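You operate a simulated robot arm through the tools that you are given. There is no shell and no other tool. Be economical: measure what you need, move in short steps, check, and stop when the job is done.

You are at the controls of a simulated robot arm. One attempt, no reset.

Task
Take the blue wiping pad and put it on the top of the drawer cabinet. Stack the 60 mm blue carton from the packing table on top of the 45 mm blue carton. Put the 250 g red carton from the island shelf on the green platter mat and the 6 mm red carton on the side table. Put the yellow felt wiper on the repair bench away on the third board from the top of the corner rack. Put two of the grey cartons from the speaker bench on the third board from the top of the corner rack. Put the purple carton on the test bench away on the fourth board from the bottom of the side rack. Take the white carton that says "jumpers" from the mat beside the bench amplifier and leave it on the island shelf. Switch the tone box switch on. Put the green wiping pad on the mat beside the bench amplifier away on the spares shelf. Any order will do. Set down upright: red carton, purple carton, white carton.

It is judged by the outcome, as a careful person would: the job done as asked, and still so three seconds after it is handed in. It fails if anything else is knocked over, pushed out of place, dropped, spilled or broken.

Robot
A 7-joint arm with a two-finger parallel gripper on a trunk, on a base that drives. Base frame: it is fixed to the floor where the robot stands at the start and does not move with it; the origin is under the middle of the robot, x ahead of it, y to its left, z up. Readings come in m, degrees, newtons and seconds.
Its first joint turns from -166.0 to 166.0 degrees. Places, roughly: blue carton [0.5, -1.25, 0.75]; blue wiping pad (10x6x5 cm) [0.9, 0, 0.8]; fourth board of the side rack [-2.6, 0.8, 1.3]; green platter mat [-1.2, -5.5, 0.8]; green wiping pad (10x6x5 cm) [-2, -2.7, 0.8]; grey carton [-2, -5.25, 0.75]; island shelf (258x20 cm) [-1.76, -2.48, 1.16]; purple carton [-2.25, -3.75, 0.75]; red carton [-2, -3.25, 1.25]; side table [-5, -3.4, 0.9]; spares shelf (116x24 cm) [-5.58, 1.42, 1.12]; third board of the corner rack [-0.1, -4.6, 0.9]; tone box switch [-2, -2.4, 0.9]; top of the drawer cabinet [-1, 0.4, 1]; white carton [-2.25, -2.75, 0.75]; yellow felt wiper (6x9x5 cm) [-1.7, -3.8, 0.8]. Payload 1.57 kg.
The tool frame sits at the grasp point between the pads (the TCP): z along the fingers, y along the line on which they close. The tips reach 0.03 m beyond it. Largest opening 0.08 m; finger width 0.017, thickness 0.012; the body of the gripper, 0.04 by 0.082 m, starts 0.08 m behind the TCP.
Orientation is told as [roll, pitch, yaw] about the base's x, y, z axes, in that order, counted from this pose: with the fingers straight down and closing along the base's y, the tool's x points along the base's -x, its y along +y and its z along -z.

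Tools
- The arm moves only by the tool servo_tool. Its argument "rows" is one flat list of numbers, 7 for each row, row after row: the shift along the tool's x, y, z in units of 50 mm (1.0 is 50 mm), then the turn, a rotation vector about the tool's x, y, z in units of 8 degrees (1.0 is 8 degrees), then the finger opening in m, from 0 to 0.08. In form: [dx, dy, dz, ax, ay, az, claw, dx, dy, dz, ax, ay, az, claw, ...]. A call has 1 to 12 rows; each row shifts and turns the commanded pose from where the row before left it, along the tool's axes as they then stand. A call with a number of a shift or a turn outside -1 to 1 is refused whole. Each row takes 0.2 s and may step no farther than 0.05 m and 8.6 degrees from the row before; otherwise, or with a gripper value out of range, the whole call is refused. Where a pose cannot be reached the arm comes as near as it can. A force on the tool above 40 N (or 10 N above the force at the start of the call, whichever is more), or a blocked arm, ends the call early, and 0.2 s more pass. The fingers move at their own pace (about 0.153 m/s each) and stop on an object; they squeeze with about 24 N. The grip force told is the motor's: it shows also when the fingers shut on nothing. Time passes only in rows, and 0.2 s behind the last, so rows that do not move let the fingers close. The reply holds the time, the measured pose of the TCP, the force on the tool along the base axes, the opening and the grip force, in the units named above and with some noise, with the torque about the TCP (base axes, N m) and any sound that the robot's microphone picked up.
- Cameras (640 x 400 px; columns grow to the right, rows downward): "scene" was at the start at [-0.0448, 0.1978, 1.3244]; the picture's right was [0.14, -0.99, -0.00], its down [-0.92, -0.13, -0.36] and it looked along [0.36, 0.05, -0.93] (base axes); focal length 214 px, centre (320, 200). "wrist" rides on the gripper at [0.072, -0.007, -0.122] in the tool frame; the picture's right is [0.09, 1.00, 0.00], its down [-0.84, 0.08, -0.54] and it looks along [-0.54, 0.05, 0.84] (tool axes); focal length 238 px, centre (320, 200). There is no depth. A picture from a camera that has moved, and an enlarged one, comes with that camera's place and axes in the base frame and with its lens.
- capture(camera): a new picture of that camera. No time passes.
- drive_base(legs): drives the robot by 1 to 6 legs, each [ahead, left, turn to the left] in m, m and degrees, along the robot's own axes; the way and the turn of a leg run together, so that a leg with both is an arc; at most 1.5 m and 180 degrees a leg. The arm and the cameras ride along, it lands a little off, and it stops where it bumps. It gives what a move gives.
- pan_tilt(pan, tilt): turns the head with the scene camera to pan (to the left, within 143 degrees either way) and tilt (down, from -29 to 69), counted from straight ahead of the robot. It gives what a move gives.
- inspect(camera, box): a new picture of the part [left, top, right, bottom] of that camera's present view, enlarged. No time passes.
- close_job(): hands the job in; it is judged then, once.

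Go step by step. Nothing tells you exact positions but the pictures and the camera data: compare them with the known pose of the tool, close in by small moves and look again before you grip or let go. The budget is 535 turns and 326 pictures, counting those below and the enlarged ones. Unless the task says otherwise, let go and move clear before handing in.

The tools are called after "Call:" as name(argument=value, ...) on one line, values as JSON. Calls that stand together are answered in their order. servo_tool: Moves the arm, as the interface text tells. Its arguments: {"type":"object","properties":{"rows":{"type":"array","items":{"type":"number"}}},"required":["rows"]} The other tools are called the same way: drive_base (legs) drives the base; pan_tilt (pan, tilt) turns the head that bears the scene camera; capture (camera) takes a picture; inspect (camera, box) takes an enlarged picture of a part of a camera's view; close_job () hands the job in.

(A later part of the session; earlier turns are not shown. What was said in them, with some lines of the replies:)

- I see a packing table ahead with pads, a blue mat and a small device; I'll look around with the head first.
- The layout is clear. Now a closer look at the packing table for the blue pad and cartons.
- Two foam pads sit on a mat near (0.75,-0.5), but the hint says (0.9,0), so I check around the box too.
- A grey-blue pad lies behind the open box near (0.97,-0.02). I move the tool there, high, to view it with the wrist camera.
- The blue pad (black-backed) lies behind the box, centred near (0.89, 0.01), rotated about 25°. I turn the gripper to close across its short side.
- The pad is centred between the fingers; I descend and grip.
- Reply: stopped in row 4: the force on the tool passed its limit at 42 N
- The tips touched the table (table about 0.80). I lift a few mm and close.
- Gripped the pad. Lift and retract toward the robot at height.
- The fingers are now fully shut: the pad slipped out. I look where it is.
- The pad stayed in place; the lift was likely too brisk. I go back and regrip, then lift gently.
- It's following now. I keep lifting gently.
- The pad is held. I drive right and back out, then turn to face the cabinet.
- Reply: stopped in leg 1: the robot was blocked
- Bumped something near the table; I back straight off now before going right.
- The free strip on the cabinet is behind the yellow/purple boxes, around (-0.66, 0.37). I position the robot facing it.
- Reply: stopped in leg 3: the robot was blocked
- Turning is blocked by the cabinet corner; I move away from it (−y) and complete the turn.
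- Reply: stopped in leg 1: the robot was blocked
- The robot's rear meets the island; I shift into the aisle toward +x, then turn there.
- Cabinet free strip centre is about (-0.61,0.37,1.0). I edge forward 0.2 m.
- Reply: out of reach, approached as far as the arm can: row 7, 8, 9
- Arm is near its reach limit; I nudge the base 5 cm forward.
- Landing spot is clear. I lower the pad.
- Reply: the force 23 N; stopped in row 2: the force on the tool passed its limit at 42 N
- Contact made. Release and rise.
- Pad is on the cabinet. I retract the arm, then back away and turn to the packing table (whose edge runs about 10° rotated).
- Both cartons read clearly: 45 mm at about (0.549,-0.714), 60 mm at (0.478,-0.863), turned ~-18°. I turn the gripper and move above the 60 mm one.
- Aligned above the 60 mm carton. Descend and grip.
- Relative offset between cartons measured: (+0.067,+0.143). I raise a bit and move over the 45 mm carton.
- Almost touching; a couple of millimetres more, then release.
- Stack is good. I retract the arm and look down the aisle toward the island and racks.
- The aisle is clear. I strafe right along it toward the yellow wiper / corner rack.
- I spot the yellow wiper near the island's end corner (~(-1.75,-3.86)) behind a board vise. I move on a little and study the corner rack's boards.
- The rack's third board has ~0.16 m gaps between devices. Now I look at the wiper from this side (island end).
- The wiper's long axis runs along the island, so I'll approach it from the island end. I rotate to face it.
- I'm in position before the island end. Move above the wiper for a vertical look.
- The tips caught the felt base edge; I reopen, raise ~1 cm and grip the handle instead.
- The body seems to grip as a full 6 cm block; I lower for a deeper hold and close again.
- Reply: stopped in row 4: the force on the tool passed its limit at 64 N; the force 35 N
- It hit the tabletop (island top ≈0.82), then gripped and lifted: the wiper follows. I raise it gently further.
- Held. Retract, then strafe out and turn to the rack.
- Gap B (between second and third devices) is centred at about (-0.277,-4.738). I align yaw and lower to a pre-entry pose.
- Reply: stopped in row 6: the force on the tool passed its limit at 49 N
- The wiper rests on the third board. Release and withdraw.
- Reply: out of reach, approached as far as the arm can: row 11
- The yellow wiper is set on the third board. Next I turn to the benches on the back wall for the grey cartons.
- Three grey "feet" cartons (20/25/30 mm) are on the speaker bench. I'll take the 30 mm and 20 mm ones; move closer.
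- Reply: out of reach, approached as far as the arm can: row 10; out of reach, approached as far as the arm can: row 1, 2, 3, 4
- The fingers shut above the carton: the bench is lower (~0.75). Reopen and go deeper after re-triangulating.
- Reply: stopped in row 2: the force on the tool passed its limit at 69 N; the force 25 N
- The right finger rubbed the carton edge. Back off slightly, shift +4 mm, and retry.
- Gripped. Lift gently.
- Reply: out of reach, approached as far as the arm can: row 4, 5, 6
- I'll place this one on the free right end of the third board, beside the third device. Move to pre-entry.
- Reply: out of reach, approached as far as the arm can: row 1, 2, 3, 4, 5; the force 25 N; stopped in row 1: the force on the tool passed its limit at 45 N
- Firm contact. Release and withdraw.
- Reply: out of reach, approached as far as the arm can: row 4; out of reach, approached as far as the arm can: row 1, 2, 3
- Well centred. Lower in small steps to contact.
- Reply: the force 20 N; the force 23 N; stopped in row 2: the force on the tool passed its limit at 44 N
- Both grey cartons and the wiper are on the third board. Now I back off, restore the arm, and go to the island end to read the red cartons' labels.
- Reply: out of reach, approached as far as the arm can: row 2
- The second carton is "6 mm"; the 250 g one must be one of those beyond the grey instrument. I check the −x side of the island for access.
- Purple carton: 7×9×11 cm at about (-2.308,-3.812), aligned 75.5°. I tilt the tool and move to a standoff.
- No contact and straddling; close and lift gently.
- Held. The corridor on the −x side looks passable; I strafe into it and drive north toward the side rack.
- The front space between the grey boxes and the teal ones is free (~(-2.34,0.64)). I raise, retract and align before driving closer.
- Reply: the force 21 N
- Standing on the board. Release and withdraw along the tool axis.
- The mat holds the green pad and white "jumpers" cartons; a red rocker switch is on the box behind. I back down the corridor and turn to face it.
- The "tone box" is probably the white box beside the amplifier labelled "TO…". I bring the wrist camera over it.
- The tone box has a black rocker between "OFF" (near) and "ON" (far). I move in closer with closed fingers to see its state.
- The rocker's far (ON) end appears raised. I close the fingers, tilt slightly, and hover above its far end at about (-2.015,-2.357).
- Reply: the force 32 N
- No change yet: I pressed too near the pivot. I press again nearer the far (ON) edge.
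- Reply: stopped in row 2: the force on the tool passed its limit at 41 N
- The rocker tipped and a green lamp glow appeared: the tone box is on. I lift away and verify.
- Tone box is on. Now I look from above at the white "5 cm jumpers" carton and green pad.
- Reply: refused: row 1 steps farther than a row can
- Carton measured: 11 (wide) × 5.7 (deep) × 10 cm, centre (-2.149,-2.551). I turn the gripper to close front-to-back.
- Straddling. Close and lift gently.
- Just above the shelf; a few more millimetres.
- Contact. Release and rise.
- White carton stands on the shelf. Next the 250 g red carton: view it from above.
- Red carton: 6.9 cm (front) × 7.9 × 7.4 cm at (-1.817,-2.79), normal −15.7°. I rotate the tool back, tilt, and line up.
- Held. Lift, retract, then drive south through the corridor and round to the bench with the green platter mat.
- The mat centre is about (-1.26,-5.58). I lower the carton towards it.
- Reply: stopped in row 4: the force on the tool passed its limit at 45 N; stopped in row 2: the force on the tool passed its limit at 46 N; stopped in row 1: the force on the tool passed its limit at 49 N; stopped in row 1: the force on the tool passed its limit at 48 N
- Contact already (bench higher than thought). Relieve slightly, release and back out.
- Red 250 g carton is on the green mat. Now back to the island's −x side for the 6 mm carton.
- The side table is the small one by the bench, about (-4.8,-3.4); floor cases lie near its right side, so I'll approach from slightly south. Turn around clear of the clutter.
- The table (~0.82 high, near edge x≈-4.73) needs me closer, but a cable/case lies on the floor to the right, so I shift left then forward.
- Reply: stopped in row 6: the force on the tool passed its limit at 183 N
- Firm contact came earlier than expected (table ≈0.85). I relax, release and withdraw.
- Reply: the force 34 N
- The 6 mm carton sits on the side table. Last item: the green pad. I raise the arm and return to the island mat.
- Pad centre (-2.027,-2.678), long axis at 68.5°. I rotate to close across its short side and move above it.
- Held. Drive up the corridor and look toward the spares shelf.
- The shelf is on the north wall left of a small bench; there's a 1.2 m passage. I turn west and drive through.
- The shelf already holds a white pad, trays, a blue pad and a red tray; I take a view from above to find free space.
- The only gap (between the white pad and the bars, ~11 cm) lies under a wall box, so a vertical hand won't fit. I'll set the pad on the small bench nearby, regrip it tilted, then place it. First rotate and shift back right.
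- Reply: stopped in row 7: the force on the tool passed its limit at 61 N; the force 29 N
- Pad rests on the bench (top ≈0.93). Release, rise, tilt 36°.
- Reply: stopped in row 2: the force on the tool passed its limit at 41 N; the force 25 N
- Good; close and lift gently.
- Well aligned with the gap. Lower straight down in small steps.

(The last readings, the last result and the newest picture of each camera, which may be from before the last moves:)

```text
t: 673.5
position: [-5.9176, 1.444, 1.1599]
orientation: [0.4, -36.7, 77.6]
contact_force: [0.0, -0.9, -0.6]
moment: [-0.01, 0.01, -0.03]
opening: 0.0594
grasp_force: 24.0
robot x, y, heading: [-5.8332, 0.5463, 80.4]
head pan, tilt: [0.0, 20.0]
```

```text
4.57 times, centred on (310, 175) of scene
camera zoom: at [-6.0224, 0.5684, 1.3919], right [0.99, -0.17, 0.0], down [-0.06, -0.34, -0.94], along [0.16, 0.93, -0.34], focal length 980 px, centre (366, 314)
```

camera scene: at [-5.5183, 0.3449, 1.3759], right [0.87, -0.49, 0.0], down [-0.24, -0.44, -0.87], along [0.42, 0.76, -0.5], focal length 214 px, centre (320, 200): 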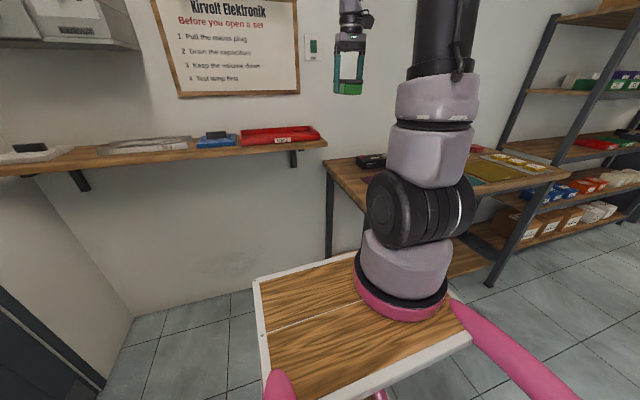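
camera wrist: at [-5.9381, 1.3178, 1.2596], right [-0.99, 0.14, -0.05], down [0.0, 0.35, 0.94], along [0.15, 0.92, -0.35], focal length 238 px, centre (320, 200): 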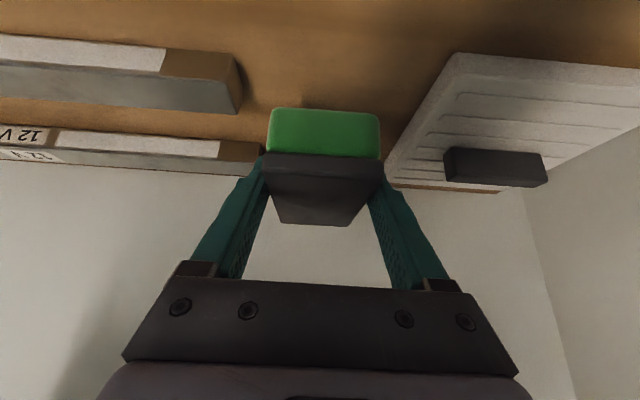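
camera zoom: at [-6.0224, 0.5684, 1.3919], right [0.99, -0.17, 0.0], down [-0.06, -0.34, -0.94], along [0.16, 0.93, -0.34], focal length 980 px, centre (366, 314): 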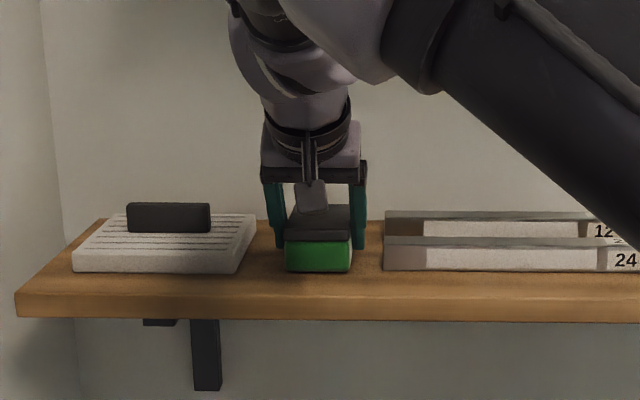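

Looks nearly seated; a few more millimetres to feel contact.

Call:
servo_tool(rows=[0.04, 0, 0.05, 0, 0, 0, 0, 0, 0, 0, 0, 0, 0, 0])

Call:
servo_tool(rows=[0.04, 0, 0.05, 0, 0, 0, 0, 0, 0, 0, 0, 0, 0, 0])

Call:
servo_tool(rows=[0.04, 0, 0.05, 0, 0, 0, 0, 0, 0, 0, 0, 0, 0, 0])

```text
t: 674.1
position: [-5.9171, 1.444, 1.1572]
orientation: [0.5, -36.9, 77.6]
contact_force: [-1.0, 1.2, 10.5]
moment: [0.5, 0.25, 0.0]
opening: 0.0594
grasp_force: 24.1
robot x, y, heading: [-5.8359, 0.5432, 80.6]
head pan, tilt: [0.0, 20.0]
```

```text
t: 674.7
position: [-5.9172, 1.4447, 1.1532]
orientation: [0.4, -36.8, 77.8]
contact_force: [-2.5, 7.1, 28.3]
moment: [0.18, -0.11, 0.39]
opening: 0.0602
grasp_force: 23.9
robot x, y, heading: [-5.8353, 0.544, 80.4]
head pan, tilt: [0.0, 20.0]
```

```text
t: 675.3
position: [-5.9166, 1.4441, 1.1489]
orientation: [0.4, -36.7, 77.6]
contact_force: [-2.7, -1.8, 26.8]
moment: [0.4, -0.38, -0.3]
opening: 0.0595
grasp_force: 23.8
robot x, y, heading: [-5.8344, 0.5409, 80.4]
head pan, tilt: [0.0, 20.0]
```

Seated. Release with a modest opening and withdraw along the tool axis.

Call:
servo_tool(rows=[-0.05, 0, -0.06, 0, 0, 0, 0, 0, 0, 0, 0, 0, 0, 0.07, 0, 0, 0, 0, 0, 0, 0.07, 0, 0, -0.3, 0, 0, 0, 0.07, 0, 0, -0.5, 0, 0, 0, 0.07, 0, 0, -0.7, 0, 0, 0, 0.07])

Call:
inspect(camera="scene", box=[230, 120, 410, 220])

Call:
capture(camera="wrist")

```text
t: 676.7
position: [-5.9269, 1.3994, 1.2121]
orientation: [0.4, -36.6, 77.6]
contact_force: [-0.5, -0.1, 0.3]
moment: [0.0, 0.0, -0.05]
opening: 0.07
grasp_force: 0.1
robot x, y, heading: [-5.8323, 0.5394, 80.3]
head pan, tilt: [0.0, 20.0]
```

```text
3.56 times, centred on (320, 170) of scene
camera zoom: at [-6.0224, 0.5689, 1.3919], right [0.99, -0.17, 0.0], down [-0.06, -0.34, -0.94], along [0.16, 0.93, -0.34], focal length 763 px, centre (320, 307)
```

zoom: 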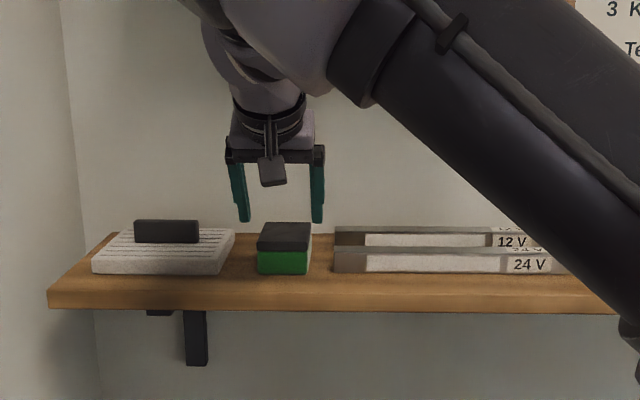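

```text
22 pictures are left
camera wrist: at [-5.9469, 1.2703, 1.2667], right [-0.99, 0.14, -0.05], down [0.0, 0.36, 0.93], along [0.15, 0.92, -0.35], focal length 238 px, centre (320, 200)
```

wrist: 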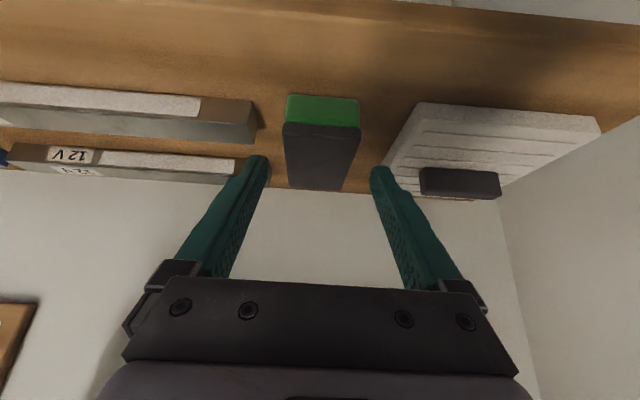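

Call:
servo_tool(rows=[0.6, 0, -0.44, 0, 0, 0, 0.07, 0.67, 0, -0.49, 0, 0, 0, 0.07, 0.67, 0, -0.49, 0, 0, 0, 0.07, 0.67, 0, -0.49, 0, 0, 0, 0.07])

Call:
drive_base(legs=[[-0.25, 0, 0]])

Call:
pan_tilt(pan=-10, tilt=25)

Call:
capture(camera="scene")

```text
t: 677.7
position: [-5.9592, 1.2431, 1.2087]
orientation: [0.5, -36.8, 77.5]
contact_force: [-0.5, -0.6, -1.3]
moment: [-0.01, 0.0, -0.02]
opening: 0.0701
grasp_force: 0.1
robot x, y, heading: [-5.8342, 0.5462, 80.4]
head pan, tilt: [0.0, 20.0]
```

```text
t: 679.5
position: [-6.0035, 0.9972, 1.2095]
orientation: [0.4, -36.6, 77.7]
contact_force: [0.2, 0.6, 0.4]
moment: [0.02, -0.03, -0.01]
opening: 0.07
grasp_force: 0.1
robot x, y, heading: [-5.8763, 0.2991, 80.6]
head pan, tilt: [0.0, 20.0]
```

```text
t: 680.2
position: [-6.0034, 0.998, 1.2091]
orientation: [0.5, -36.7, 77.6]
contact_force: [-1.1, 0.6, -0.8]
moment: [0.0, 0.01, 0.0]
opening: 0.07
grasp_force: 0.1
robot x, y, heading: [-5.8761, 0.2997, 80.4]
head pan, tilt: [-10.0, 25.0]
```

```text
21 pictures are left
camera scene: at [-6.0485, 0.3181, 1.3839], right [0.94, -0.33, 0.0], down [-0.14, -0.4, -0.91], along [0.3, 0.85, -0.42], focal length 214 px, centre (320, 200)
```

scene: 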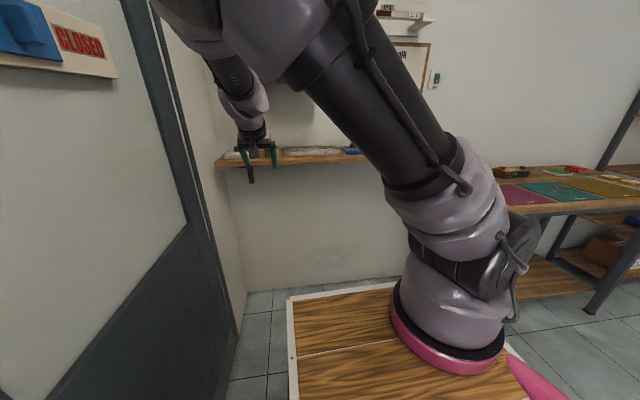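

Everything asked has been placed and the gripper is clear, so I hand the job in.

Call:
close_job()

```text
The job is handed in.
```

I finished every item on the list and handed the job in; I don't know yet how it was judged.

- **Blue wiping pad:** on top of the drawer cabinet. It slipped out of the grip on the first lift but stayed in place on the packing table.
- **Blue cartons:** the 60 mm carton is stacked on the 45 mm one.
- **Red cartons:** the 250 g carton is upright on the green platter mat. The 6 mm carton is upright on the side table; it met the tabletop with a hard press of about 180 N, but sits flat and looks undamaged.
- **Corner rack, third board from the top:** the yellow felt wiper and the 30 mm and 20 mm grey cartons.
- **Purple carton:** upright on the fourth board from the bottom of the side rack.
- **White "5 cm jumpers" carton:** upright on the island shelf.
- **Tone box:** switched on; its lamp glows green.
- **Green wiping pad:** on the spares shelf, in the gap between the white pad and the 12 V and 24 V bars. I set it down briefly on the small bench beside the shelf to regrip it.

While turning in tight spots the base bumped the packing table, and furniture between the cabinet and the island, and stopped each time. I saw nothing moved or knocked over.
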